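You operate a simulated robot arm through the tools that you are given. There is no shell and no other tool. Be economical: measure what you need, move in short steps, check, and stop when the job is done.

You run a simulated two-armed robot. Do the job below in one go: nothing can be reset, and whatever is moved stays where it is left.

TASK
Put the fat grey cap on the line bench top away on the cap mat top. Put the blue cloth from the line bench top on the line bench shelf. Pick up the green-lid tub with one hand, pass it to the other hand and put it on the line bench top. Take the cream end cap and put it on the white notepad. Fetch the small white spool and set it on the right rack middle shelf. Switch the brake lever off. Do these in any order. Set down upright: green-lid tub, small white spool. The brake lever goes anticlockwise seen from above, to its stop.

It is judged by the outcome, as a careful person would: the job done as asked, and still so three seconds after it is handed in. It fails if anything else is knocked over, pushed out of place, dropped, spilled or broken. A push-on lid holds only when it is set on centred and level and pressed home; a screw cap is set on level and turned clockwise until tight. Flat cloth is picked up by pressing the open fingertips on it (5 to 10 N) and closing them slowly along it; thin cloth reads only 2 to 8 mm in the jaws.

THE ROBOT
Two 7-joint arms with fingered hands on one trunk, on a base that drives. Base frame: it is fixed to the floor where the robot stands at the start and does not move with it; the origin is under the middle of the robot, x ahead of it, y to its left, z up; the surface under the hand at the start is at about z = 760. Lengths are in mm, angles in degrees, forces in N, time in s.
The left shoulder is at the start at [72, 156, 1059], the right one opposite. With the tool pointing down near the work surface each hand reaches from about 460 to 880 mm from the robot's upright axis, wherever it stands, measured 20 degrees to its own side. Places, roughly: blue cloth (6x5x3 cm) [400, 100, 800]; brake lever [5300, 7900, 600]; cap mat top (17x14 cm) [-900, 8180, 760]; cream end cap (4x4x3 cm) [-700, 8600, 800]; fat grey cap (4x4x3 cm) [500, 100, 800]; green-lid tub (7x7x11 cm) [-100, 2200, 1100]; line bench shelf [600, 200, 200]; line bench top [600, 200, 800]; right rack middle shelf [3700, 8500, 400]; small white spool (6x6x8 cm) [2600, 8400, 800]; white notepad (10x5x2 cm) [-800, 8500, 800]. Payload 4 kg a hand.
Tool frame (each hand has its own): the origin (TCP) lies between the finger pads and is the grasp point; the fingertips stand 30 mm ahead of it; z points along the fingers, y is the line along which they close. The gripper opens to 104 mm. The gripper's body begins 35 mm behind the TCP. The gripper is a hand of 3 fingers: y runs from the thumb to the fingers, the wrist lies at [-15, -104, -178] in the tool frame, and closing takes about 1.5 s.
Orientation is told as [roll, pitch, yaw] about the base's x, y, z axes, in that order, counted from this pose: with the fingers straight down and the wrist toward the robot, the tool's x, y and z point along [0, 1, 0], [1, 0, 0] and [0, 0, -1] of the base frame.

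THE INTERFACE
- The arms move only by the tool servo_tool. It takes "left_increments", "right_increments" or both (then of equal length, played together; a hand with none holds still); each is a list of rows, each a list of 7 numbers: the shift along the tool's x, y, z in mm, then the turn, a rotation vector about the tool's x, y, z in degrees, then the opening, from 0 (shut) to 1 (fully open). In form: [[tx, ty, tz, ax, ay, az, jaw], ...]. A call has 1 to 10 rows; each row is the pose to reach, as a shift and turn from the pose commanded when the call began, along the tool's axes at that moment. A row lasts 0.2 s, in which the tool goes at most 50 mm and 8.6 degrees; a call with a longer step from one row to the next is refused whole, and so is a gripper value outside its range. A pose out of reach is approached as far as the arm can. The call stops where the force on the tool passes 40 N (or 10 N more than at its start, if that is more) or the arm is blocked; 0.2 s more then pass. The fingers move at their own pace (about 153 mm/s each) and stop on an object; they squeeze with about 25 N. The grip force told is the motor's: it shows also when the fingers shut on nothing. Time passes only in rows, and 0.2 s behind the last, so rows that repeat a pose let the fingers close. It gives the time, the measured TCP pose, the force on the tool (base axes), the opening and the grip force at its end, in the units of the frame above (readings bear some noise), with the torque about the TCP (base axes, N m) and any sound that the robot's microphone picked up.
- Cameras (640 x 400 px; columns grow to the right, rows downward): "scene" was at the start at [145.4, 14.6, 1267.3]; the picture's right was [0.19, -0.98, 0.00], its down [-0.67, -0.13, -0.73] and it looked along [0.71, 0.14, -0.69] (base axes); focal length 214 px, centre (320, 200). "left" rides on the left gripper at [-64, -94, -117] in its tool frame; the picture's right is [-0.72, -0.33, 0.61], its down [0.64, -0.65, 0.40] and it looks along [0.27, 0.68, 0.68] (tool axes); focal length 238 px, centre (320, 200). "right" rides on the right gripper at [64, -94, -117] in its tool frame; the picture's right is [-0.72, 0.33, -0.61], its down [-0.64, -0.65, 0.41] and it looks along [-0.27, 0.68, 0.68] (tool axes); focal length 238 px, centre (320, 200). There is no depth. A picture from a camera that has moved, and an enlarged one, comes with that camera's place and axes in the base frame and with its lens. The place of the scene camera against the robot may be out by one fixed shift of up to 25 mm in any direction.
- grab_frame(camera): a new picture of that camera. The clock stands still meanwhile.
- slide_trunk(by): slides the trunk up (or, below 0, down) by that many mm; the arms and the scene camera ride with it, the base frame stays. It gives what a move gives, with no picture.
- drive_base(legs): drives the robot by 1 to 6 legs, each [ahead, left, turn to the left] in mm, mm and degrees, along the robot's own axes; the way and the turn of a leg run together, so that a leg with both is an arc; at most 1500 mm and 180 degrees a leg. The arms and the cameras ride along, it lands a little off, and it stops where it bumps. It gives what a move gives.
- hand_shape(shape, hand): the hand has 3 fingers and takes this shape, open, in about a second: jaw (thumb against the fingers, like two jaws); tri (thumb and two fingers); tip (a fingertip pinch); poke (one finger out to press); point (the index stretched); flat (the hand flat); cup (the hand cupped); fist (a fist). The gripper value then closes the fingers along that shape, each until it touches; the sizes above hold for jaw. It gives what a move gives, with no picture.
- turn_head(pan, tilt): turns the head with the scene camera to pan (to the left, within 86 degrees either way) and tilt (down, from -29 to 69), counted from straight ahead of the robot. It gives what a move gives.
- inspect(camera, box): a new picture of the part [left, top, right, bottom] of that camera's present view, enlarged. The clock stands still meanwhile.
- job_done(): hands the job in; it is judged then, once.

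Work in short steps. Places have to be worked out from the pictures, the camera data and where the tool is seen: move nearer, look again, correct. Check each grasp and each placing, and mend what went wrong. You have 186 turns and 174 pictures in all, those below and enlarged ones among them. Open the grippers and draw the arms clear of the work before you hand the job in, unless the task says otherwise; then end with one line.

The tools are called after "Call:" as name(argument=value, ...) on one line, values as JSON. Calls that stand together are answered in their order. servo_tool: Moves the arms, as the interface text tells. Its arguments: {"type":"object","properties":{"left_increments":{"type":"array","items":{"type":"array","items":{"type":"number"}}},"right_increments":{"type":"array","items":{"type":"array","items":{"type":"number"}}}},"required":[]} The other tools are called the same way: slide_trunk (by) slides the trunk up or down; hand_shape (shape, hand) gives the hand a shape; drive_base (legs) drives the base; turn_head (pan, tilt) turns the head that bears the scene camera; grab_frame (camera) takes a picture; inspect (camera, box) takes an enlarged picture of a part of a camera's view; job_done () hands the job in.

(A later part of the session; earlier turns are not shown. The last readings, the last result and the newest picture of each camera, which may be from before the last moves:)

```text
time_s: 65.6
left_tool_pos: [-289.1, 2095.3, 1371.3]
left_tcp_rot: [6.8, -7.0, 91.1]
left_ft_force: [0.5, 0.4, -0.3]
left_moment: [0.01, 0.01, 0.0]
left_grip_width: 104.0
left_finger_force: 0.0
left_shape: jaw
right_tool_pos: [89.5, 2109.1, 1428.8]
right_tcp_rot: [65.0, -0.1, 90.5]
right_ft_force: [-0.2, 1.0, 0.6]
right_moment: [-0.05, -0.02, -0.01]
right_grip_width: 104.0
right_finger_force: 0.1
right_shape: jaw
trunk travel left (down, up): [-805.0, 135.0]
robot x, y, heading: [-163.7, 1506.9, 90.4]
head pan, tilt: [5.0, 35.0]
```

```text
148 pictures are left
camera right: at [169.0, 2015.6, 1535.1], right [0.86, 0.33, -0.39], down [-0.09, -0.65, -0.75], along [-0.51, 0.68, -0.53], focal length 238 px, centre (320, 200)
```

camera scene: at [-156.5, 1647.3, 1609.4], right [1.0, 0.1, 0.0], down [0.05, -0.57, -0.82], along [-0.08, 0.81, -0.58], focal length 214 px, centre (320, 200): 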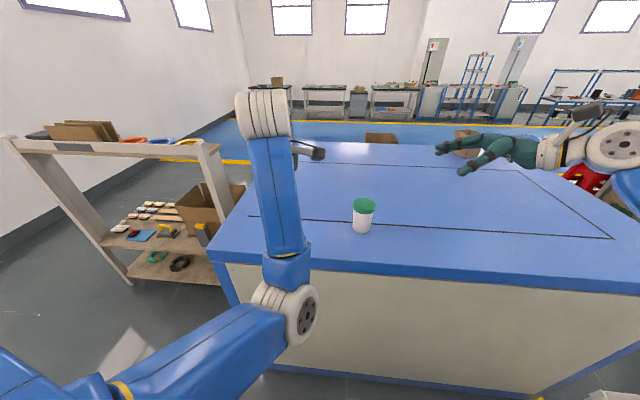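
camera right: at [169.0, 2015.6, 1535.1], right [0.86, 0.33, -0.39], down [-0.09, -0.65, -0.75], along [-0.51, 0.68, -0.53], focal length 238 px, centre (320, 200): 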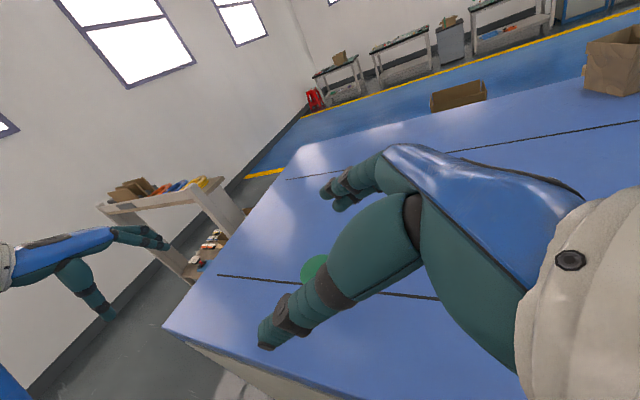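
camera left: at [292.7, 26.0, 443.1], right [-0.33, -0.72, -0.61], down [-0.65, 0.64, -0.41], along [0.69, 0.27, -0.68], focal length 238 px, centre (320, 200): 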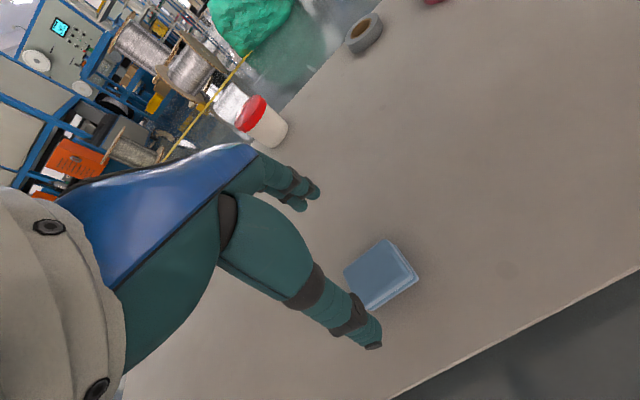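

The rolled pose works. I lower to beside the tub, about 130 mm to its right.

Call:
servo_tool(right_increments=[[-31, 14, 17, 0, 0, 0, 1], [-62, 28, 34, 0, 0, 0, 1], [-93, 42, 51, 0, 0, 0, 1], [-124, 56, 68, 0, 0, 0, 1], [-155, 70, 85, 0, 0, 0, 1], [-186, 86, 102, 0, 0, 0, 1], [-217, 100, 119, 0, 0, 0, 1], [-248, 115, 136, 0, 0, 0, 1], [-248, 115, 136, 0, 0, 0, 1]])

Call:
grab_frame(camera="right")

Call:
grab_frame(camera="scene")

```text
time_s: 67.6
left_tool_pos: [-291.3, 2096.0, 1373.0]
left_tcp_rot: [6.8, -7.1, 91.2]
left_ft_force: [-0.4, 0.8, 0.1]
left_moment: [-0.01, 0.02, 0.04]
left_grip_width: 103.8
left_finger_force: 0.1
left_shape: jaw
right_tool_pos: [73.9, 2220.9, 1158.3]
right_tcp_rot: [64.9, 0.0, 90.5]
right_ft_force: [-0.1, -0.5, -0.1]
right_moment: [0.05, 0.01, -0.05]
right_grip_width: 104.3
right_finger_force: 0.0
right_shape: jaw
right hand out of reach, approached as far as the arm can: row 8, 9
trunk travel left (down, up): [-805.0, 135.0]
robot x, y, heading: [-165.3, 1508.3, 90.8]
head pan, tilt: [5.0, 35.0]
```

```text
147 pictures are left
camera right: at [153.0, 2128.1, 1265.4], right [0.86, 0.33, -0.39], down [-0.09, -0.65, -0.75], along [-0.51, 0.68, -0.53], focal length 238 px, centre (320, 200)
```

right: 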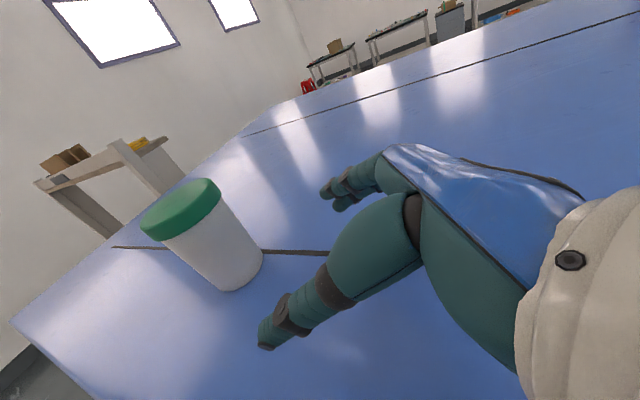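

```text
146 pictures are left
camera scene: at [-158.7, 1647.9, 1609.3], right [1.0, 0.1, 0.0], down [0.05, -0.57, -0.82], along [-0.08, 0.81, -0.58], focal length 214 px, centre (320, 200)
```

scene: 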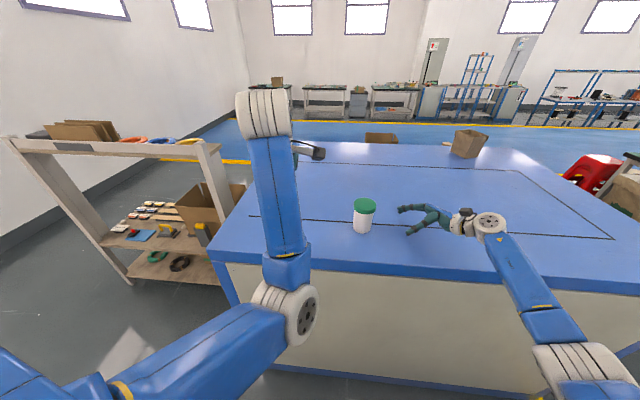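

The arm is at full stretch. I drive 80 mm closer and bring the hand back in line with the tub (est. x −100, y 2240).

Call:
drive_base(legs=[[80, 0, 0]])

Call:
servo_tool(right_increments=[[-9, -20, -4, 0, 0, 0, 1], [-18, -40, -8, 0, 0, 0, 1], [-27, -60, -12, 0, 0, 0, 1], [-27, -60, -12, 0, 0, 0, 1]])

Call:
grab_frame(camera="right")

Call:
inspect(camera="scene", box=[320, 180, 480, 280])

```text
time_s: 68.6
left_tool_pos: [-287.4, 2161.3, 1378.9]
left_tcp_rot: [6.9, -7.8, 91.0]
left_ft_force: [-0.9, -0.8, -0.5]
left_moment: [0.05, 0.01, -0.01]
left_grip_width: 104.1
left_finger_force: 0.1
left_shape: jaw
right_tool_pos: [76.0, 2288.4, 1166.8]
right_tcp_rot: [64.9, -0.7, 90.5]
right_ft_force: [0.6, -0.9, -0.2]
right_moment: [0.01, 0.01, -0.04]
right_grip_width: 104.0
right_finger_force: 0.2
right_shape: jaw
trunk travel left (down, up): [-805.0, 135.0]
robot x, y, heading: [-165.1, 1588.9, 90.5]
head pan, tilt: [5.0, 35.0]
```

```text
time_s: 69.6
left_tool_pos: [-289.0, 2177.0, 1369.9]
left_tcp_rot: [6.9, -7.1, 91.0]
left_ft_force: [0.1, -0.5, 0.3]
left_moment: [-0.05, -0.02, -0.02]
left_grip_width: 104.1
left_finger_force: 0.1
left_shape: jaw
right_tool_pos: [95.5, 2242.1, 1139.4]
right_tcp_rot: [64.8, 0.1, 90.4]
right_ft_force: [-0.8, -0.6, -1.4]
right_moment: [0.01, -0.01, 0.0]
right_grip_width: 104.1
right_finger_force: 0.1
right_shape: jaw
trunk travel left (down, up): [-805.0, 135.0]
robot x, y, heading: [-161.3, 1589.2, 90.3]
head pan, tilt: [5.0, 35.0]
```

```text
145 pictures are left
camera right: at [174.5, 2148.8, 1245.5], right [0.86, 0.33, -0.39], down [-0.09, -0.65, -0.75], along [-0.5, 0.68, -0.53], focal length 238 px, centre (320, 200)
```

right: 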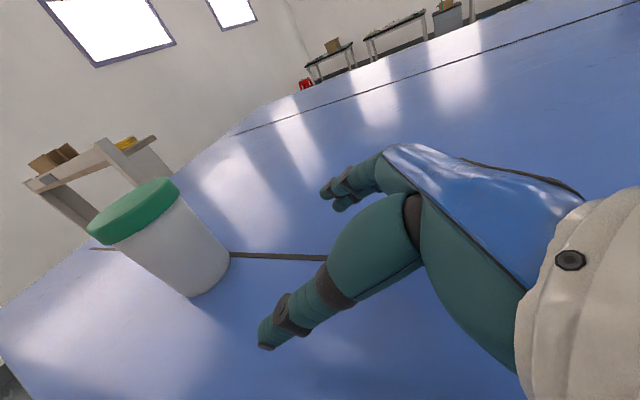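

```text
4.00 times, centred on (400, 230) of scene
camera zoom: at [-157.7, 1731.5, 1608.8], right [1.0, 0.09, 0.0], down [0.05, -0.58, -0.82], along [-0.08, 0.81, -0.58], focal length 858 px, centre (0, 80)
```

zoom: 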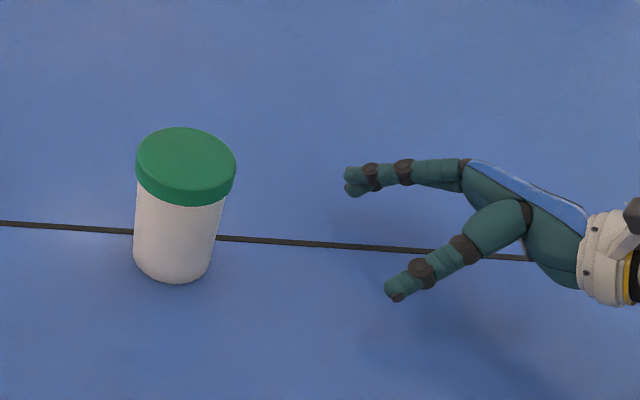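

Calibrating against the seen fingertips, the tub is at about [-90, 2240], base z≈1080; the hand's y is in line. I advance part of the way at z≈1118.

Call:
servo_tool(right_increments=[[-4, -1, 25, 0, 0, 0, 1], [6, -1, 50, 0, 0, 0, 1], [17, -1, 75, 0, 0, 0, 1], [29, -1, 100, 0, 0, 0, 1], [29, -1, 115, 0, 0, 0, 1], [29, -1, 115, 0, 0, 0, 1]])

Call:
grab_frame(camera="right")

Call:
inspect(camera="scene", box=[320, 180, 480, 280])

```text
time_s: 71.0
left_tool_pos: [-288.7, 2174.9, 1372.9]
left_tcp_rot: [6.9, -7.3, 91.0]
left_ft_force: [0.0, 0.8, -0.6]
left_moment: [0.01, 0.01, -0.03]
left_grip_width: 103.9
left_finger_force: 0.1
left_shape: jaw
right_tool_pos: [-19.5, 2239.1, 1117.0]
right_tcp_rot: [64.9, -0.1, 90.3]
right_ft_force: [-0.3, 0.9, -0.1]
right_moment: [0.0, -0.02, 0.01]
right_grip_width: 104.3
right_finger_force: 0.0
right_shape: jaw
trunk travel left (down, up): [-805.0, 135.0]
robot x, y, heading: [-166.4, 1591.1, 90.5]
head pan, tilt: [5.0, 35.0]
```

```text
143 pictures are left
camera right: at [59.3, 2144.3, 1223.1], right [0.86, 0.33, -0.39], down [-0.09, -0.65, -0.75], along [-0.5, 0.68, -0.53], focal length 238 px, centre (320, 200)
```

right: 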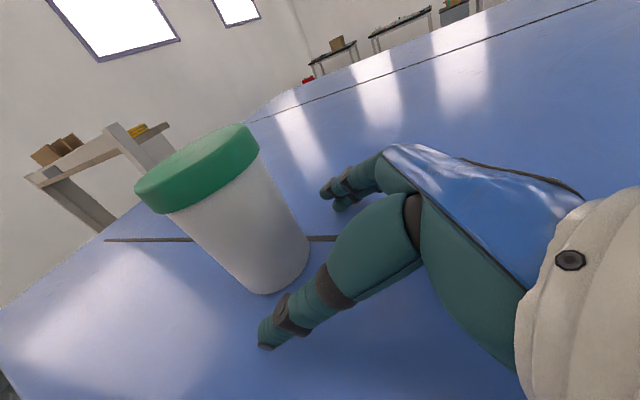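

```text
4.00 times, centred on (400, 230) of scene
camera zoom: at [-157.9, 1727.8, 1609.3], right [1.0, 0.09, 0.0], down [0.05, -0.57, -0.82], along [-0.08, 0.81, -0.58], focal length 858 px, centre (0, 80)
```

zoom: 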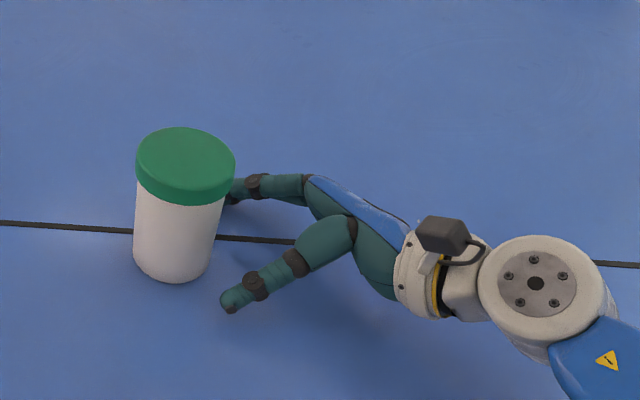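

Thumb and fingers straddle the tub. I advance the last 62 mm slowly and check before closing.

Call:
servo_tool(right_increments=[[8, 0, 18, 0, 0, 0, 1], [17, 0, 36, 0, 0, 0, 1], [26, 0, 56, 0, 0, 0, 1], [26, 0, 56, 0, 0, 0, 1]])

Call:
inspect(camera="scene", box=[320, 180, 480, 280])

Call:
grab_frame(camera="right")

```text
time_s: 72.0
left_tool_pos: [-287.5, 2174.1, 1373.6]
left_tcp_rot: [6.9, -7.2, 91.0]
left_ft_force: [1.0, -0.1, 0.2]
left_moment: [-0.02, 0.01, 0.01]
left_grip_width: 103.7
left_finger_force: 0.1
left_shape: jaw
right_tool_pos: [-80.9, 2236.9, 1118.4]
right_tcp_rot: [64.9, -0.1, 90.4]
right_ft_force: [-0.1, 0.1, -0.4]
right_moment: [0.01, 0.0, -0.01]
right_grip_width: 103.9
right_finger_force: 0.1
right_shape: jaw
trunk travel left (down, up): [-805.0, 135.0]
robot x, y, heading: [-164.3, 1588.1, 90.2]
head pan, tilt: [5.0, 35.0]
```

```text
4.00 times, centred on (400, 230) of scene
camera zoom: at [-158.4, 1726.8, 1609.4], right [1.0, 0.09, 0.0], down [0.05, -0.57, -0.82], along [-0.08, 0.81, -0.58], focal length 858 px, centre (0, 80)
```

zoom: 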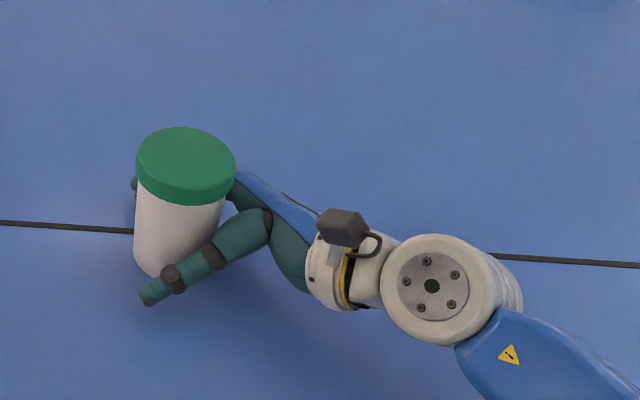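

```text
140 pictures are left
camera right: at [-2.1, 2143.5, 1224.7], right [0.86, 0.33, -0.39], down [-0.09, -0.65, -0.75], along [-0.5, 0.68, -0.53], focal length 238 px, centre (320, 200)
```

right: 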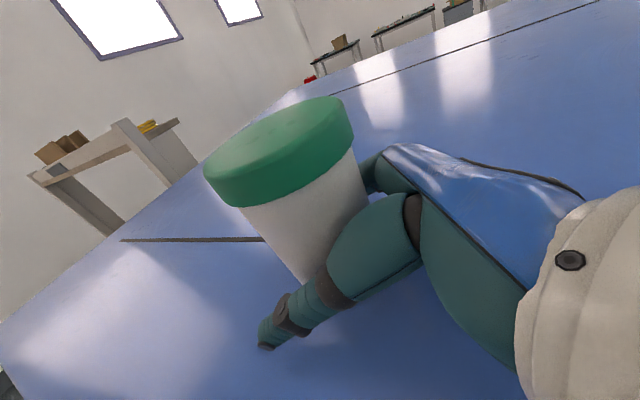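

Well straddled. Close and check.

Call:
servo_tool(right_increments=[[0, 0, 0, 0, 0, 0, 0.85], [0, 0, 0, 0, 0, 0, 0.7], [0, 0, 0, 0, 0, 0, 0.6], [0, 0, 0, 0, 0, 0, 0.5], [0, 0, 0, 0, 0, 0, 0.3], [0, 0, 0, 0, 0, 0, 0], [0, 0, 0, 0, 0, 0, 0], [0, 0, 0, 0, 0, 0, 0]])

Call:
grab_frame(camera="right")

```text
time_s: 73.8
left_tool_pos: [-289.2, 2173.2, 1372.3]
left_tcp_rot: [6.9, -7.3, 91.0]
left_ft_force: [-1.0, -0.3, 0.2]
left_moment: [-0.01, 0.0, 0.02]
left_grip_width: 104.0
left_finger_force: 0.0
left_shape: jaw
right_tool_pos: [-81.8, 2238.2, 1118.4]
right_tcp_rot: [64.8, -0.1, 90.5]
right_ft_force: [-1.7, 0.7, 0.5]
right_moment: [-0.04, 0.06, -0.02]
right_grip_width: 49.0
right_finger_force: 25.0
right_shape: jaw
trunk travel left (down, up): [-805.0, 135.0]
robot x, y, heading: [-161.8, 1588.9, 90.4]
head pan, tilt: [5.0, 35.0]
```

```text
139 pictures are left
camera right: at [-2.2, 2143.9, 1224.5], right [0.86, 0.33, -0.39], down [-0.09, -0.65, -0.75], along [-0.5, 0.68, -0.53], focal length 238 px, centre (320, 200)
```

right: 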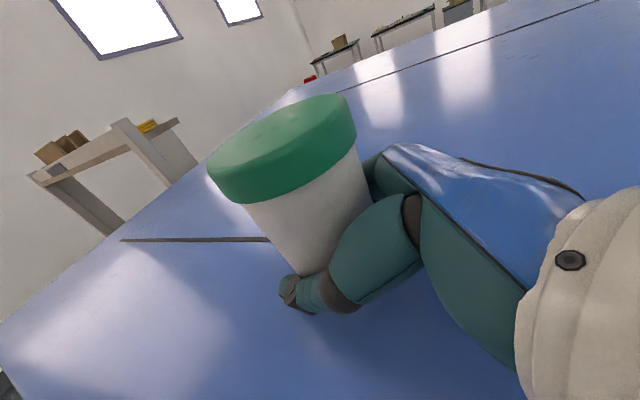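

Held with 25 N. Lifting straight up (base up).

Call:
servo_tool(right_increments=[[9, 0, -4, 0, 0, 0, 0], [27, 0, -13, 0, 0, 0, 0], [54, 0, -25, 0, 0, 0, 0], [90, 0, -42, 0, 0, 0, 0], [126, 0, -59, 0, 0, 0, 0], [126, 0, -59, 0, 0, 0, 0]])

Call:
grab_frame(camera="right")

Call:
grab_frame(camera="scene")

```text
time_s: 75.2
left_tool_pos: [-288.7, 2173.3, 1373.4]
left_tcp_rot: [6.9, -7.4, 91.0]
left_ft_force: [-0.1, -0.6, -0.1]
left_moment: [0.01, 0.04, 0.01]
left_grip_width: 103.8
left_finger_force: 0.1
left_shape: jaw
right_tool_pos: [-82.4, 2235.7, 1258.7]
right_tcp_rot: [64.7, -0.1, 90.4]
right_ft_force: [0.2, 0.5, -2.4]
right_moment: [-0.03, 0.01, 0.01]
right_grip_width: 48.8
right_finger_force: 25.1
right_shape: jaw
trunk travel left (down, up): [-805.0, 135.0]
robot x, y, heading: [-166.6, 1588.4, 90.2]
head pan, tilt: [5.0, 35.0]
```

```text
138 pictures are left
camera right: at [-3.2, 2141.3, 1364.6], right [0.86, 0.33, -0.39], down [-0.09, -0.65, -0.75], along [-0.5, 0.68, -0.53], focal length 238 px, centre (320, 200)
```

right: 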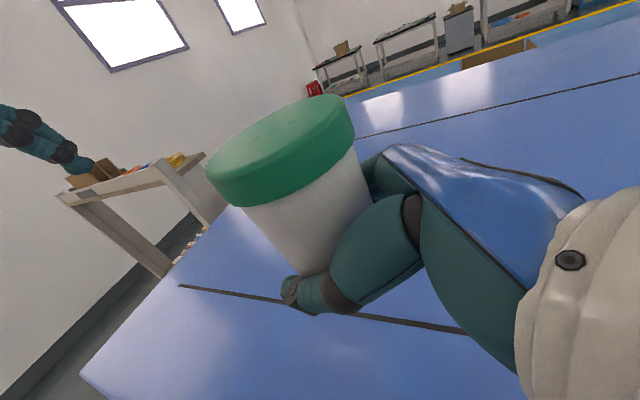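

```text
137 pictures are left
camera scene: at [-158.1, 1727.8, 1609.2], right [1.0, 0.09, 0.0], down [0.05, -0.57, -0.82], along [-0.08, 0.81, -0.58], focal length 214 px, centre (320, 200)
```

scene: 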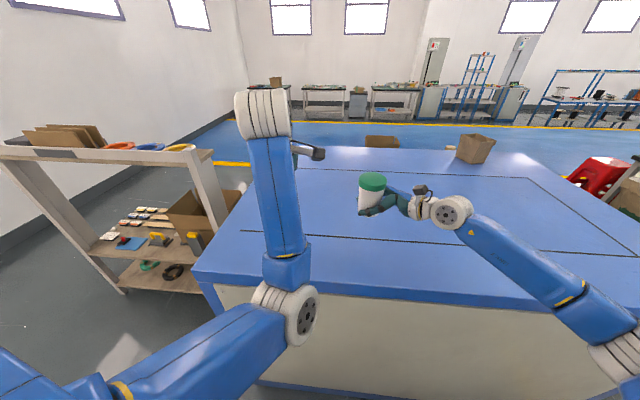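

Tub is held upright (weight ~2.4 N). I bring the left hand, straightened, above the lid.

Call:
servo_tool(left_increments=[[0, 0, -25, 2.5, -2.3, 0, 1], [0, 0, -50, 5, -4.6, 0, 1], [-40, 15, -55, 7.3, -6.9, 0, 1], [-80, 30, -55, 7.3, -6.9, 0, 1], [-120, 45, -55, 7.3, -6.9, 0, 1], [-160, 55, -55, 7.3, -6.9, 0, 1], [-197, 65, -55, 7.3, -6.9, 0, 1], [-197, 65, -55, 7.3, -6.9, 0, 1]])

Call:
grab_frame(camera="left")

Call:
grab_frame(camera="scene")

```text
time_s: 77.2
left_tool_pos: [-134.8, 2254.7, 1420.5]
left_tcp_rot: [0.5, -1.0, 96.1]
left_ft_force: [0.1, -1.3, 0.2]
left_moment: [-0.05, 0.02, -0.01]
left_grip_width: 103.9
left_finger_force: 0.1
left_shape: jaw
left hand out of reach, approached as far as the arm can: row 1, 2, 3, 4
right_tool_pos: [-84.1, 2231.9, 1258.4]
right_tcp_rot: [64.7, -0.1, 90.3]
right_ft_force: [0.3, -0.3, -3.3]
right_moment: [0.0, -0.01, 0.01]
right_grip_width: 48.8
right_finger_force: 24.8
right_shape: jaw
trunk travel left (down, up): [-805.0, 135.0]
robot x, y, heading: [-159.9, 1587.6, 90.6]
head pan, tilt: [5.0, 35.0]
stopped in row 8 (left hand): the arm was blocked; the commanded pose is now the measured one
```

```text
136 pictures are left
camera left: at [-60.3, 2165.2, 1535.0], right [0.74, -0.24, -0.63], down [-0.57, -0.71, -0.41], along [-0.35, 0.66, -0.66], focal length 238 px, centre (320, 200)
```

left: 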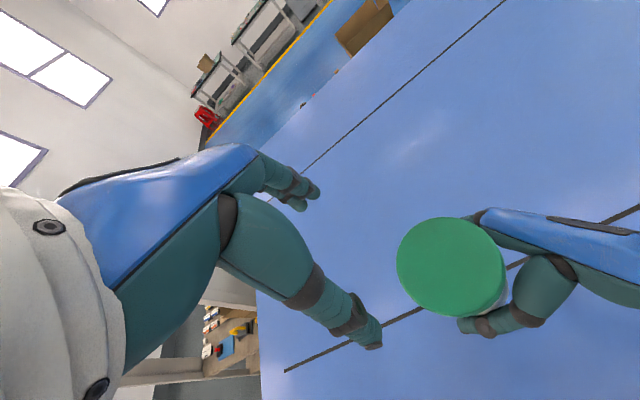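

```text
135 pictures are left
camera scene: at [-157.9, 1727.8, 1609.3], right [1.0, 0.09, 0.0], down [0.05, -0.57, -0.82], along [-0.08, 0.81, -0.58], focal length 214 px, centre (320, 200)
```

scene: 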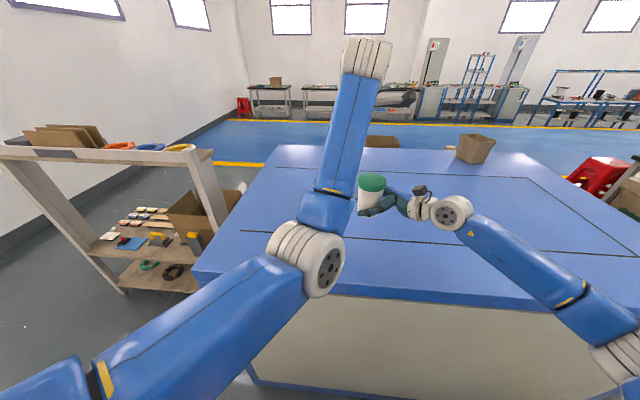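

The left arm got blocked reaching across. I'll move the left hand back out to the left, then bring the tub to the robot's middle with the right.

Call:
servo_tool(left_increments=[[40, -10, 0, 0, 0, 2, 1], [80, -20, 0, 0, 0, 4, 1], [120, -30, 0, 0, 0, 6, 1], [160, -40, 0, 0, 0, 6, 1], [200, -50, 0, 0, 0, 6, 1], [220, -60, 0, 0, 0, 6, 1], [220, -60, 0, 0, 0, 6, 1]])

Call:
servo_tool(right_increments=[[17, -10, 36, 0, 0, 0, 0], [34, -20, 72, 0, 0, 0, 0], [51, -30, 109, 0, 0, 0, 0], [51, -30, 109, 0, 0, 0, 0]])

Call:
grab_frame(camera="scene")

```text
time_s: 79.0
left_tool_pos: [-385.7, 2171.2, 1428.3]
left_tcp_rot: [1.8, -2.1, 94.5]
left_ft_force: [-0.6, 0.0, -0.1]
left_moment: [0.0, 0.01, 0.03]
left_grip_width: 103.7
left_finger_force: 0.0
left_shape: jaw
right_tool_pos: [-82.3, 2230.0, 1258.2]
right_tcp_rot: [64.7, -0.2, 90.4]
right_ft_force: [-0.4, -0.7, -3.4]
right_moment: [-0.01, 0.06, 0.02]
right_grip_width: 48.6
right_finger_force: 25.2
right_shape: jaw
trunk travel left (down, up): [-805.0, 135.0]
robot x, y, heading: [-160.5, 1589.4, 90.5]
head pan, tilt: [5.0, 35.0]
stopped in row 7 (left hand): the arm was blocked; the commanded pose is now the measured one
```

```text
time_s: 80.0
left_tool_pos: [-387.6, 2169.9, 1427.0]
left_tcp_rot: [1.8, -2.3, 94.5]
left_ft_force: [0.1, 0.3, -0.1]
left_moment: [0.02, -0.01, 0.01]
left_grip_width: 104.1
left_finger_force: 0.1
left_shape: jaw
right_tool_pos: [-204.7, 2199.3, 1260.4]
right_tcp_rot: [64.7, -0.3, 90.4]
right_ft_force: [-0.4, 0.0, -2.6]
right_moment: [0.0, 0.04, -0.01]
right_grip_width: 48.9
right_finger_force: 24.7
right_shape: jaw
trunk travel left (down, up): [-805.0, 135.0]
robot x, y, heading: [-163.3, 1584.6, 90.3]
head pan, tilt: [5.0, 35.0]
```

```text
134 pictures are left
camera scene: at [-159.8, 1727.9, 1609.2], right [1.0, 0.09, 0.0], down [0.05, -0.57, -0.82], along [-0.08, 0.81, -0.58], focal length 214 px, centre (320, 200)
```

scene: 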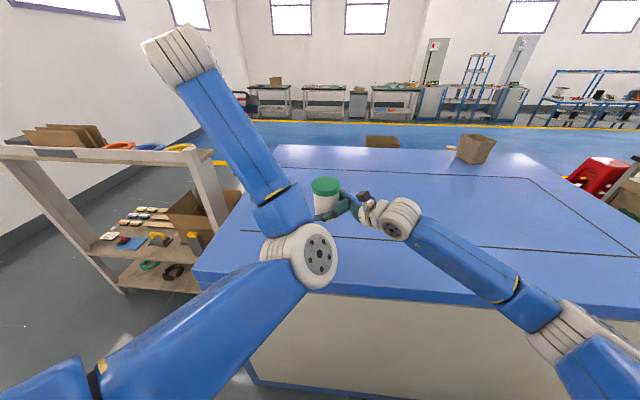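

The left elbow has folded inward. I back away from the cabinet to free space to re-pose the left arm there.

Call:
drive_base(legs=[[-450, 0, 0]])

Call:
servo_tool(left_increments=[[25, 30, 20, 0, 0, 0, 1], [50, 60, 40, 0, 0, 0, 1], [75, 90, 60, 0, 0, 0, 1], [100, 120, 80, 0, 0, 0, 1], [125, 150, 100, 0, 0, 0, 1], [150, 180, 120, 0, 0, 0, 1], [150, 200, 150, 0, 0, 0, 1], [150, 200, 180, 0, 0, 0, 1]])

Call:
grab_frame(camera="scene")

```text
time_s: 82.8
left_tool_pos: [-378.2, 1713.5, 1426.3]
left_tcp_rot: [1.8, -2.1, 93.8]
left_ft_force: [-0.2, 0.3, 0.0]
left_moment: [0.01, 0.01, 0.01]
left_grip_width: 104.2
left_finger_force: 0.2
left_shape: jaw
right_tool_pos: [-196.2, 1738.3, 1257.4]
right_tcp_rot: [64.6, -0.2, 89.7]
right_ft_force: [-0.4, 0.1, -2.8]
right_moment: [0.02, 0.04, 0.01]
right_grip_width: 48.7
right_finger_force: 24.9
right_shape: jaw
trunk travel left (down, up): [-805.0, 135.0]
robot x, y, heading: [-162.1, 1124.2, 89.8]
head pan, tilt: [5.0, 35.0]
```

```text
time_s: 84.6
left_tool_pos: [-549.2, 1902.5, 1261.0]
left_tcp_rot: [1.6, -2.2, 93.9]
left_ft_force: [-0.3, -0.3, -0.4]
left_moment: [0.04, 0.01, -0.02]
left_grip_width: 103.7
left_finger_force: 0.0
left_shape: jaw
right_tool_pos: [-198.1, 1734.1, 1260.5]
right_tcp_rot: [64.7, -0.4, 89.8]
right_ft_force: [0.8, -0.1, -2.4]
right_moment: [0.0, 0.01, -0.01]
right_grip_width: 48.8
right_finger_force: 24.9
right_shape: jaw
trunk travel left (down, up): [-805.0, 135.0]
robot x, y, heading: [-162.8, 1123.8, 89.9]
head pan, tilt: [5.0, 35.0]
```

```text
133 pictures are left
camera scene: at [-158.6, 1265.2, 1609.2], right [1.0, 0.08, 0.0], down [0.05, -0.57, -0.82], along [-0.07, 0.81, -0.58], focal length 214 px, centre (320, 200)
```

scene: 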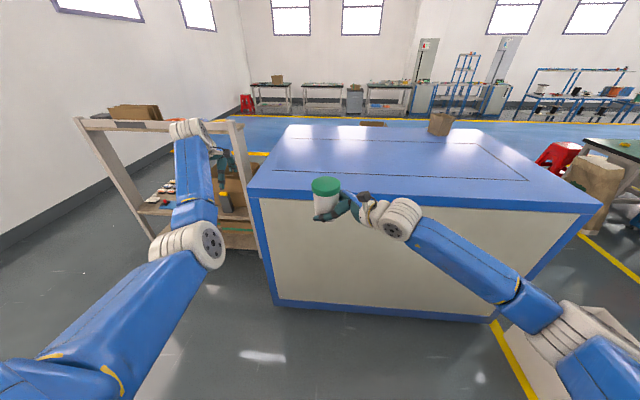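

The arm is nearly stretched. I push it a bit lower and more to the side, then return, hoping the elbow swings outward.

Call:
servo_tool(left_increments=[[40, 10, 25, 0, 0, 0, 1], [80, 10, 50, 0, 0, 0, 1], [120, 0, 75, 0, 0, 0, 1], [160, -20, 100, 0, 0, 0, 1], [180, -50, 125, 0, 0, 0, 1], [190, -90, 140, 0, 0, 0, 1], [190, -130, 140, 0, 0, 0, 1], [190, -170, 140, 0, 0, 0, 1], [180, -210, 130, 0, 0, 0, 1], [160, -250, 120, 0, 0, 0, 1]])

Call:
grab_frame(camera="scene")

```text
refused: row 4 steps farther than a row can; nothing moved
```

```text
132 pictures are left
camera scene: at [-158.6, 1265.2, 1609.2], right [1.0, 0.08, 0.0], down [0.05, -0.57, -0.82], along [-0.07, 0.81, -0.58], focal length 214 px, centre (320, 200)
```

scene: 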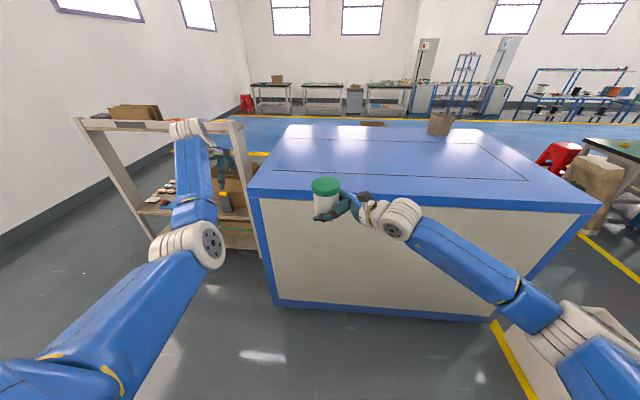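

Steps were slightly too long; I repeat with smaller ones.

Call:
servo_tool(left_increments=[[35, 10, 22, 0, 0, 0, 1], [70, 10, 44, 0, 0, 0, 1], [105, 0, 66, 0, 0, 0, 1], [140, -15, 88, 0, 0, 0, 1], [165, -40, 110, 0, 0, 0, 1], [180, -75, 130, 0, 0, 0, 1], [190, -115, 140, 0, 0, 0, 1], [190, -155, 140, 0, 0, 0, 1], [180, -195, 135, 0, 0, 0, 1], [160, -235, 125, 0, 0, 0, 1]])

Call:
grab_frame(camera="scene")

```text
time_s: 86.8
left_tool_pos: [-696.1, 1662.6, 1133.0]
left_tcp_rot: [1.6, -2.4, 93.8]
left_ft_force: [0.0, -0.6, 0.7]
left_moment: [0.0, 0.01, -0.04]
left_grip_width: 103.8
left_finger_force: 0.1
left_shape: jaw
right_tool_pos: [-196.9, 1732.2, 1262.0]
right_tcp_rot: [64.7, -0.7, 89.7]
right_ft_force: [0.1, -0.6, -2.2]
right_moment: [-0.02, 0.0, -0.03]
right_grip_width: 48.6
right_finger_force: 25.7
right_shape: jaw
trunk travel left (down, up): [-805.0, 135.0]
robot x, y, heading: [-161.9, 1123.6, 89.8]
head pan, tilt: [5.0, 35.0]
```

```text
131 pictures are left
camera scene: at [-158.6, 1260.8, 1609.6], right [1.0, 0.08, 0.0], down [0.05, -0.57, -0.82], along [-0.07, 0.82, -0.57], focal length 214 px, centre (320, 200)
```

scene: 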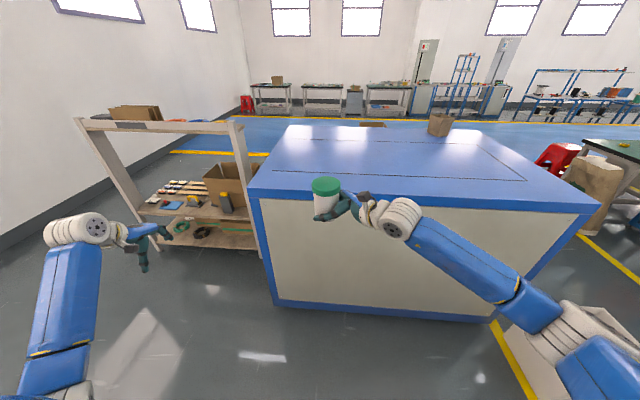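

The elbow is outward now. I raise the hand and bring it toward the tub from the left.

Call:
servo_tool(left_increments=[[-20, 8, -35, 0, 0, 0, 1], [-45, 16, -70, 0, 0, 0, 1], [-70, 24, -105, 0, 0, 0, 1], [-95, 32, -140, 0, 0, 0, 1], [-120, 40, -175, 0, 0, 0, 1], [-145, 48, -210, 0, 0, 0, 1], [-175, 56, -240, 0, 0, 0, 1], [-210, 64, -265, 0, 0, 0, 1], [-246, 72, -287, 0, 0, 0, 1], [-246, 72, -287, 0, 0, 0, 1]])

Call:
grab_frame(camera="scene")

```text
time_s: 89.0
left_tool_pos: [-445.5, 1738.5, 1415.0]
left_tcp_rot: [1.7, -2.3, 93.9]
left_ft_force: [-0.2, 0.0, -0.5]
left_moment: [-0.02, 0.0, -0.03]
left_grip_width: 103.9
left_finger_force: 0.0
left_shape: jaw
right_tool_pos: [-196.1, 1734.0, 1261.3]
right_tcp_rot: [64.7, -0.4, 89.8]
right_ft_force: [-0.1, 0.2, -3.1]
right_moment: [0.0, 0.05, 0.0]
right_grip_width: 48.9
right_finger_force: 25.0
right_shape: jaw
trunk travel left (down, up): [-805.0, 135.0]
robot x, y, heading: [-159.6, 1123.1, 89.5]
head pan, tilt: [5.0, 35.0]
```

```text
130 pictures are left
camera scene: at [-156.9, 1264.4, 1609.2], right [1.0, 0.08, 0.0], down [0.05, -0.57, -0.82], along [-0.07, 0.81, -0.58], focal length 214 px, centre (320, 200)
```

scene: 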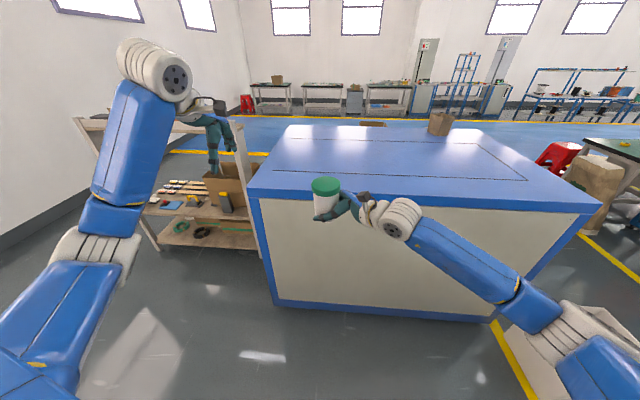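

Good configuration. Now slide the left hand over the lid and straighten it.

Call:
servo_tool(left_increments=[[-40, -3, 0, 1, -1, 2, 1], [-80, -6, 0, 2.3, -1.7, 4, 1], [-120, -10, 0, 2.3, -1.7, 6, 1], [-160, -13, 0, 2.3, -1.7, 6, 1], [-200, -17, 0, 2.3, -1.7, 6, 1], [-238, -20, 0, 2.3, -1.7, 6, 1], [-238, -20, 0, 2.3, -1.7, 6, 1]])

Call:
grab_frame(camera="scene")

Call:
grab_frame(camera="left")

```text
time_s: 90.6
left_tool_pos: [-203.6, 1732.7, 1405.0]
left_tcp_rot: [0.2, 0.0, 87.9]
left_ft_force: [-0.1, -0.4, 0.2]
left_moment: [0.01, 0.03, 0.0]
left_grip_width: 103.8
left_finger_force: 0.0
left_shape: jaw
right_tool_pos: [-194.5, 1733.8, 1260.6]
right_tcp_rot: [64.8, -0.3, 89.8]
right_ft_force: [-0.2, 0.8, -2.8]
right_moment: [0.0, 0.04, 0.01]
right_grip_width: 48.9
right_finger_force: 24.6
right_shape: jaw
trunk travel left (down, up): [-805.0, 135.0]
robot x, y, heading: [-160.4, 1121.4, 89.8]
head pan, tilt: [5.0, 35.0]
```

```text
129 pictures are left
camera scene: at [-154.6, 1264.9, 1609.2], right [1.0, 0.08, 0.0], down [0.05, -0.57, -0.82], along [-0.07, 0.81, -0.58], focal length 214 px, centre (320, 200)
```

scene: 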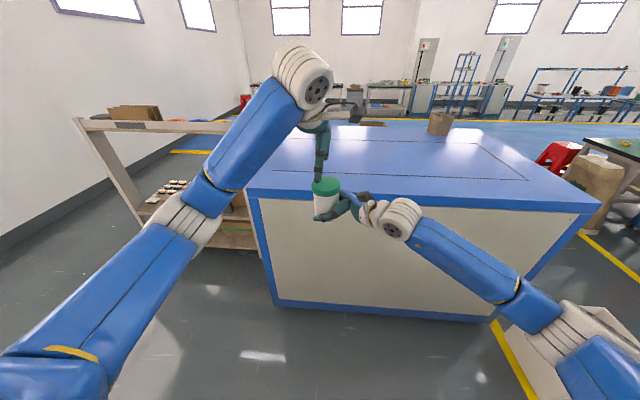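

```text
128 pictures are left
camera left: at [-143.7, 1636.1, 1522.0], right [0.7, -0.35, -0.62], down [-0.67, -0.63, -0.4], along [-0.25, 0.69, -0.68], focal length 238 px, centre (320, 200)
```

left: 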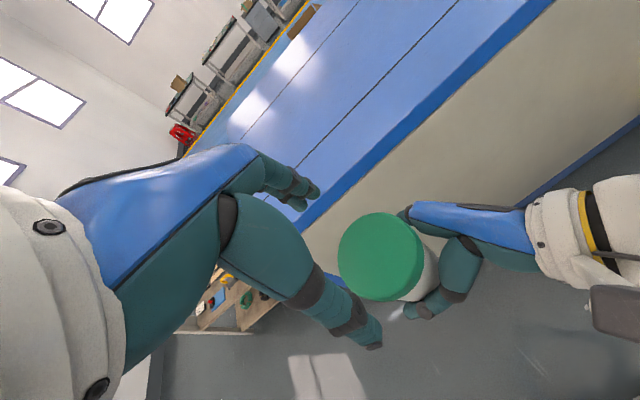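

Lid centre is at about [-191, 1729, 1330]. I align and lower until the tips are just past the lid rim, then look.

Call:
servo_tool(left_increments=[[-6, -2, 15, 0, 0, 0, 1], [-12, -4, 30, 0, 0, 0, 1], [-12, -4, 45, 0, 0, 0, 1], [-12, -4, 55, 0, 0, 0, 1], [-12, -4, 55, 0, 0, 0, 1]])

Call:
grab_frame(camera="left")

Call:
inspect(camera="scene", box=[240, 130, 400, 230])

Call:
grab_frame(camera="right")

```text
time_s: 91.8
left_tool_pos: [-195.2, 1730.9, 1351.3]
left_tcp_rot: [0.2, 0.1, 88.0]
left_ft_force: [0.0, 0.2, -1.0]
left_moment: [-0.01, 0.0, 0.02]
left_grip_width: 104.1
left_finger_force: 0.2
left_shape: jaw
right_tool_pos: [-196.6, 1733.5, 1261.5]
right_tcp_rot: [64.7, -0.4, 89.8]
right_ft_force: [0.2, -0.3, -2.4]
right_moment: [0.0, 0.04, 0.01]
right_grip_width: 48.8
right_finger_force: 25.0
right_shape: jaw
trunk travel left (down, up): [-805.0, 135.0]
robot x, y, heading: [-161.9, 1125.3, 89.7]
head pan, tilt: [5.0, 35.0]
```

```text
127 pictures are left
camera left: at [-136.0, 1634.2, 1468.6], right [0.71, -0.35, -0.61], down [-0.67, -0.63, -0.4], along [-0.24, 0.69, -0.68], focal length 238 px, centre (320, 200)
```

left: 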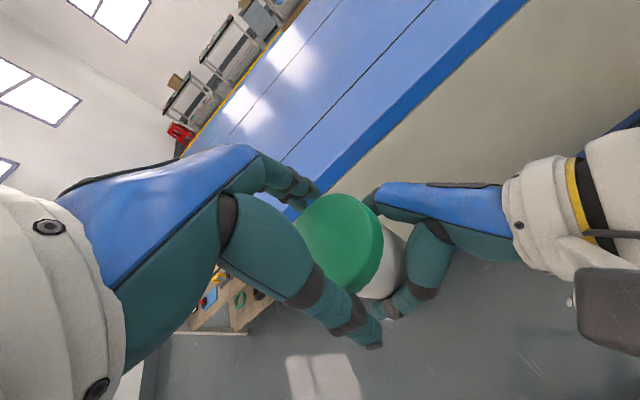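

```text
4.00 times, centred on (320, 180) of scene
camera zoom: at [-157.3, 1264.8, 1609.2], right [1.0, 0.08, 0.0], down [0.05, -0.57, -0.82], along [-0.07, 0.81, -0.58], focal length 858 px, centre (320, 280)
```

zoom: 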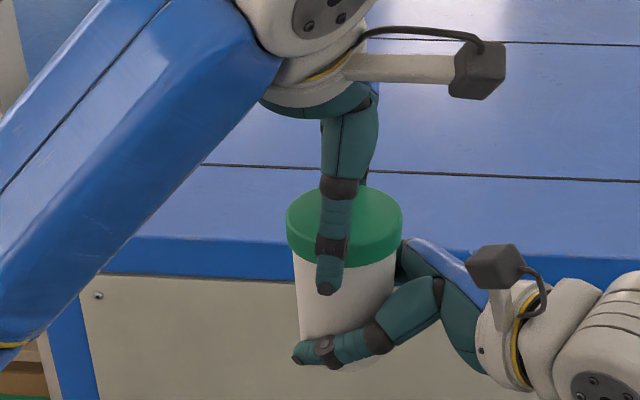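

```text
125 pictures are left
camera right: at [-118.8, 1638.6, 1366.6], right [0.86, 0.33, -0.39], down [-0.09, -0.65, -0.76], along [-0.5, 0.69, -0.53], focal length 238 px, centre (320, 200)
```

right: 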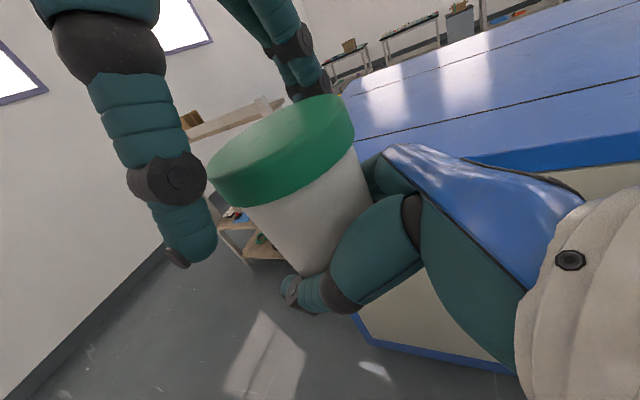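

Alignment is good (shift ~7 mm right). Lower 32 mm, then close on the lid.

Call:
servo_tool(left_increments=[[-7, -2, 12, 0, 0, 0, 1], [-7, -2, 24, 0, 0, 0, 1], [-7, -2, 32, 0, 0, 0, 1], [-7, -2, 32, 0, 0, 0, 1]])

Call:
inspect(camera="scene", box=[240, 130, 400, 230])

```text
time_s: 92.8
left_tool_pos: [-187.3, 1727.8, 1320.7]
left_tcp_rot: [0.1, 0.0, 87.9]
left_ft_force: [-0.2, 0.4, 0.8]
left_moment: [-0.01, 0.05, 0.0]
left_grip_width: 103.9
left_finger_force: 0.1
left_shape: jaw
right_tool_pos: [-196.8, 1733.3, 1261.1]
right_tcp_rot: [64.6, -0.4, 89.8]
right_ft_force: [0.4, -0.2, -3.5]
right_moment: [0.03, 0.01, -0.02]
right_grip_width: 48.8
right_finger_force: 25.0
right_shape: jaw
trunk travel left (down, up): [-805.0, 135.0]
robot x, y, heading: [-162.4, 1124.7, 89.9]
head pan, tilt: [5.0, 35.0]
```

```text
4.00 times, centred on (320, 180) of scene
camera zoom: at [-156.8, 1264.6, 1609.2], right [1.0, 0.08, 0.0], down [0.05, -0.57, -0.82], along [-0.07, 0.81, -0.58], focal length 858 px, centre (320, 280)
```

zoom: 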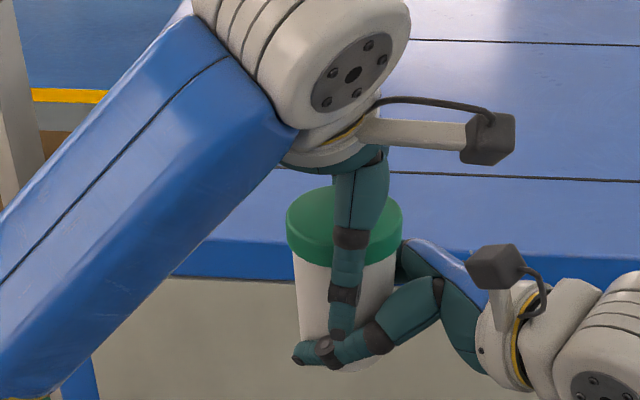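

I raise 6 mm to stay clear of the right thumb, and close the left hand.

Call:
servo_tool(left_increments=[[0, 0, -6, 0, 0, 0, 1], [0, 0, -6, 0, 0, 0, 0.85], [0, 0, -6, 0, 0, 0, 0.7], [0, 0, -6, 0, 0, 0, 0.6], [0, 0, -6, 0, 0, 0, 0.4], [0, 0, -6, 0, 0, 0, 0.2], [0, 0, -6, 0, 0, 0, 0], [0, 0, -6, 0, 0, 0, 0]])

Call:
inspect(camera="scene", box=[240, 130, 400, 230])

Call:
grab_frame(camera="right")

```text
time_s: 94.6
left_tool_pos: [-187.5, 1729.9, 1326.7]
left_tcp_rot: [0.1, 0.1, 87.9]
left_ft_force: [0.4, 2.4, 0.6]
left_moment: [0.05, 0.0, 0.03]
left_grip_width: 59.1
left_finger_force: 24.7
left_shape: jaw
right_tool_pos: [-196.0, 1733.6, 1260.2]
right_tcp_rot: [64.8, -0.3, 89.8]
right_ft_force: [-0.4, -2.2, -2.9]
right_moment: [0.07, 0.02, -0.02]
right_grip_width: 48.7
right_finger_force: 24.8
right_shape: jaw
trunk travel left (down, up): [-805.0, 135.0]
robot x, y, heading: [-157.8, 1125.6, 89.9]
head pan, tilt: [5.0, 35.0]
```

```text
4.00 times, centred on (320, 180) of scene
camera zoom: at [-156.9, 1264.7, 1609.2], right [1.0, 0.08, 0.0], down [0.05, -0.57, -0.82], along [-0.07, 0.81, -0.58], focal length 858 px, centre (320, 280)
```

zoom: 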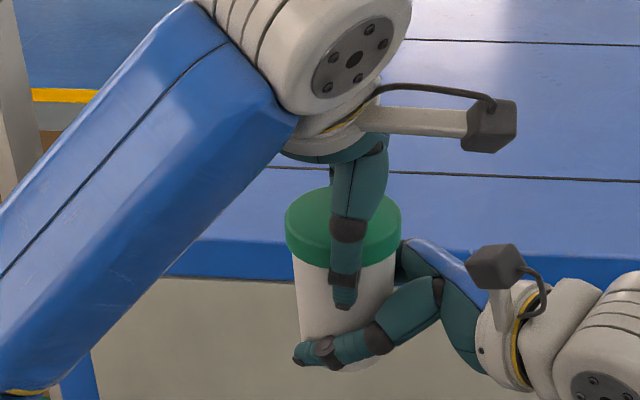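

```text
122 pictures are left
camera right: at [-118.5, 1638.5, 1366.6], right [0.86, 0.33, -0.39], down [-0.09, -0.65, -0.76], along [-0.5, 0.69, -0.53], focal length 238 px, centre (320, 200)
```

right: 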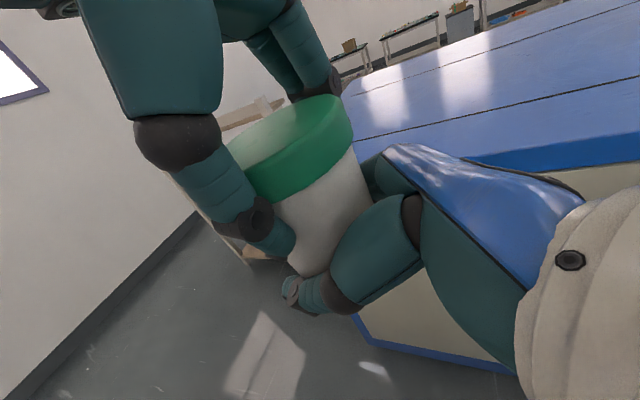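

Left grips lid and body rim at 25 N. Now I open the right hand and withdraw it to the right along its fingers.

Call:
servo_tool(right_increments=[[0, 0, 0, 0, 0, 0, 0.3], [0, 0, 0, 0, 0, 0, 0.6], [0, 0, 0, 0, 0, 0, 0.9], [0, 0, 0, 0, 0, 0, 1], [0, 0, 0, 0, 0, 0, 1]])

Call:
grab_frame(camera="right")

```text
time_s: 95.8
left_tool_pos: [-189.1, 1729.2, 1327.2]
left_tcp_rot: [0.1, 0.1, 88.0]
left_ft_force: [-1.0, -0.3, -0.3]
left_moment: [0.02, -0.01, 0.0]
left_grip_width: 58.7
left_finger_force: 24.8
left_shape: jaw
right_tool_pos: [-195.7, 1734.1, 1260.8]
right_tcp_rot: [64.7, -0.5, 89.6]
right_ft_force: [-0.3, 0.2, -0.7]
right_moment: [0.03, -0.03, -0.01]
right_grip_width: 103.6
right_finger_force: 0.1
right_shape: jaw
trunk travel left (down, up): [-805.0, 135.0]
robot x, y, heading: [-161.5, 1123.3, 89.7]
head pan, tilt: [5.0, 35.0]
```

```text
121 pictures are left
camera right: at [-118.4, 1638.5, 1366.8], right [0.86, 0.33, -0.39], down [-0.1, -0.65, -0.76], along [-0.5, 0.69, -0.53], focal length 238 px, centre (320, 200)
```

right: 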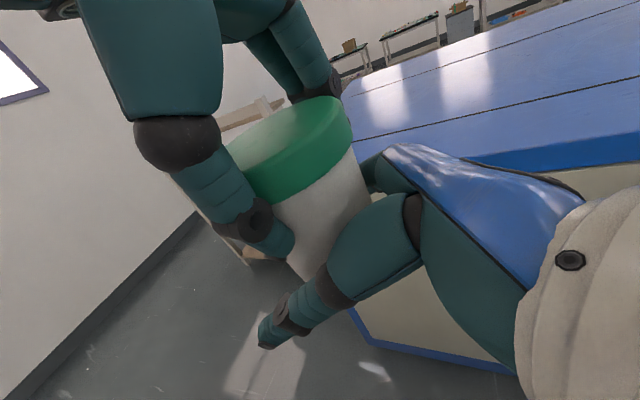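

Tub stays put in the left hand. Withdraw the right hand horizontally to the right.

Call:
servo_tool(right_increments=[[-6, 0, -14, 0, 0, 0, 1], [-17, 0, -36, 0, 0, 0, 1], [-34, 0, -72, 0, 0, 0, 1], [-51, 0, -109, 0, 0, 0, 1], [-70, 0, -145, 0, 0, 0, 1], [-70, 0, -145, 0, 0, 0, 1]])

Call:
grab_frame(camera="left")

Call:
grab_frame(camera="scene")

```text
time_s: 97.2
left_tool_pos: [-187.3, 1729.4, 1326.5]
left_tcp_rot: [0.2, 0.1, 88.0]
left_ft_force: [0.3, -0.8, 0.5]
left_moment: [-0.01, -0.01, 0.02]
left_grip_width: 58.8
left_finger_force: 25.3
left_shape: jaw
right_tool_pos: [-34.3, 1731.6, 1262.0]
right_tcp_rot: [64.8, -0.5, 89.7]
right_ft_force: [-0.5, 0.3, -0.4]
right_moment: [0.01, -0.01, 0.02]
right_grip_width: 103.7
right_finger_force: 0.1
right_shape: jaw
trunk travel left (down, up): [-805.0, 135.0]
robot x, y, heading: [-159.9, 1125.1, 90.1]
head pan, tilt: [5.0, 35.0]
```

```text
120 pictures are left
camera left: at [-127.5, 1631.8, 1444.0], right [0.7, -0.35, -0.61], down [-0.67, -0.63, -0.4], along [-0.24, 0.69, -0.68], focal length 238 px, centre (320, 200)
```

left: 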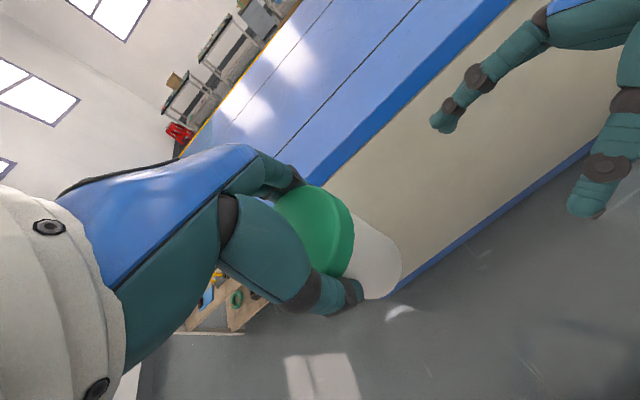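

```text
119 pictures are left
camera scene: at [-155.2, 1264.5, 1609.2], right [1.0, 0.08, 0.0], down [0.05, -0.57, -0.82], along [-0.07, 0.81, -0.58], focal length 214 px, centre (320, 200)
```

scene: 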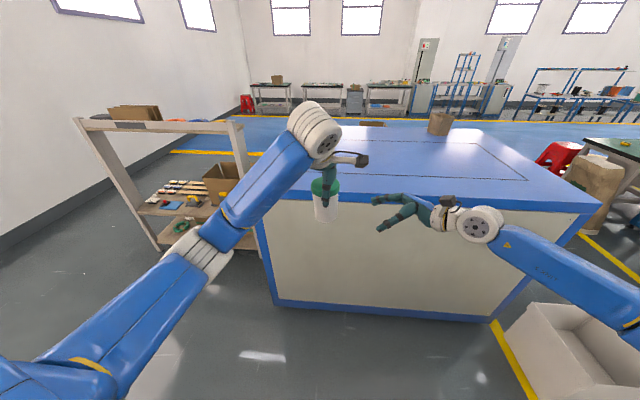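

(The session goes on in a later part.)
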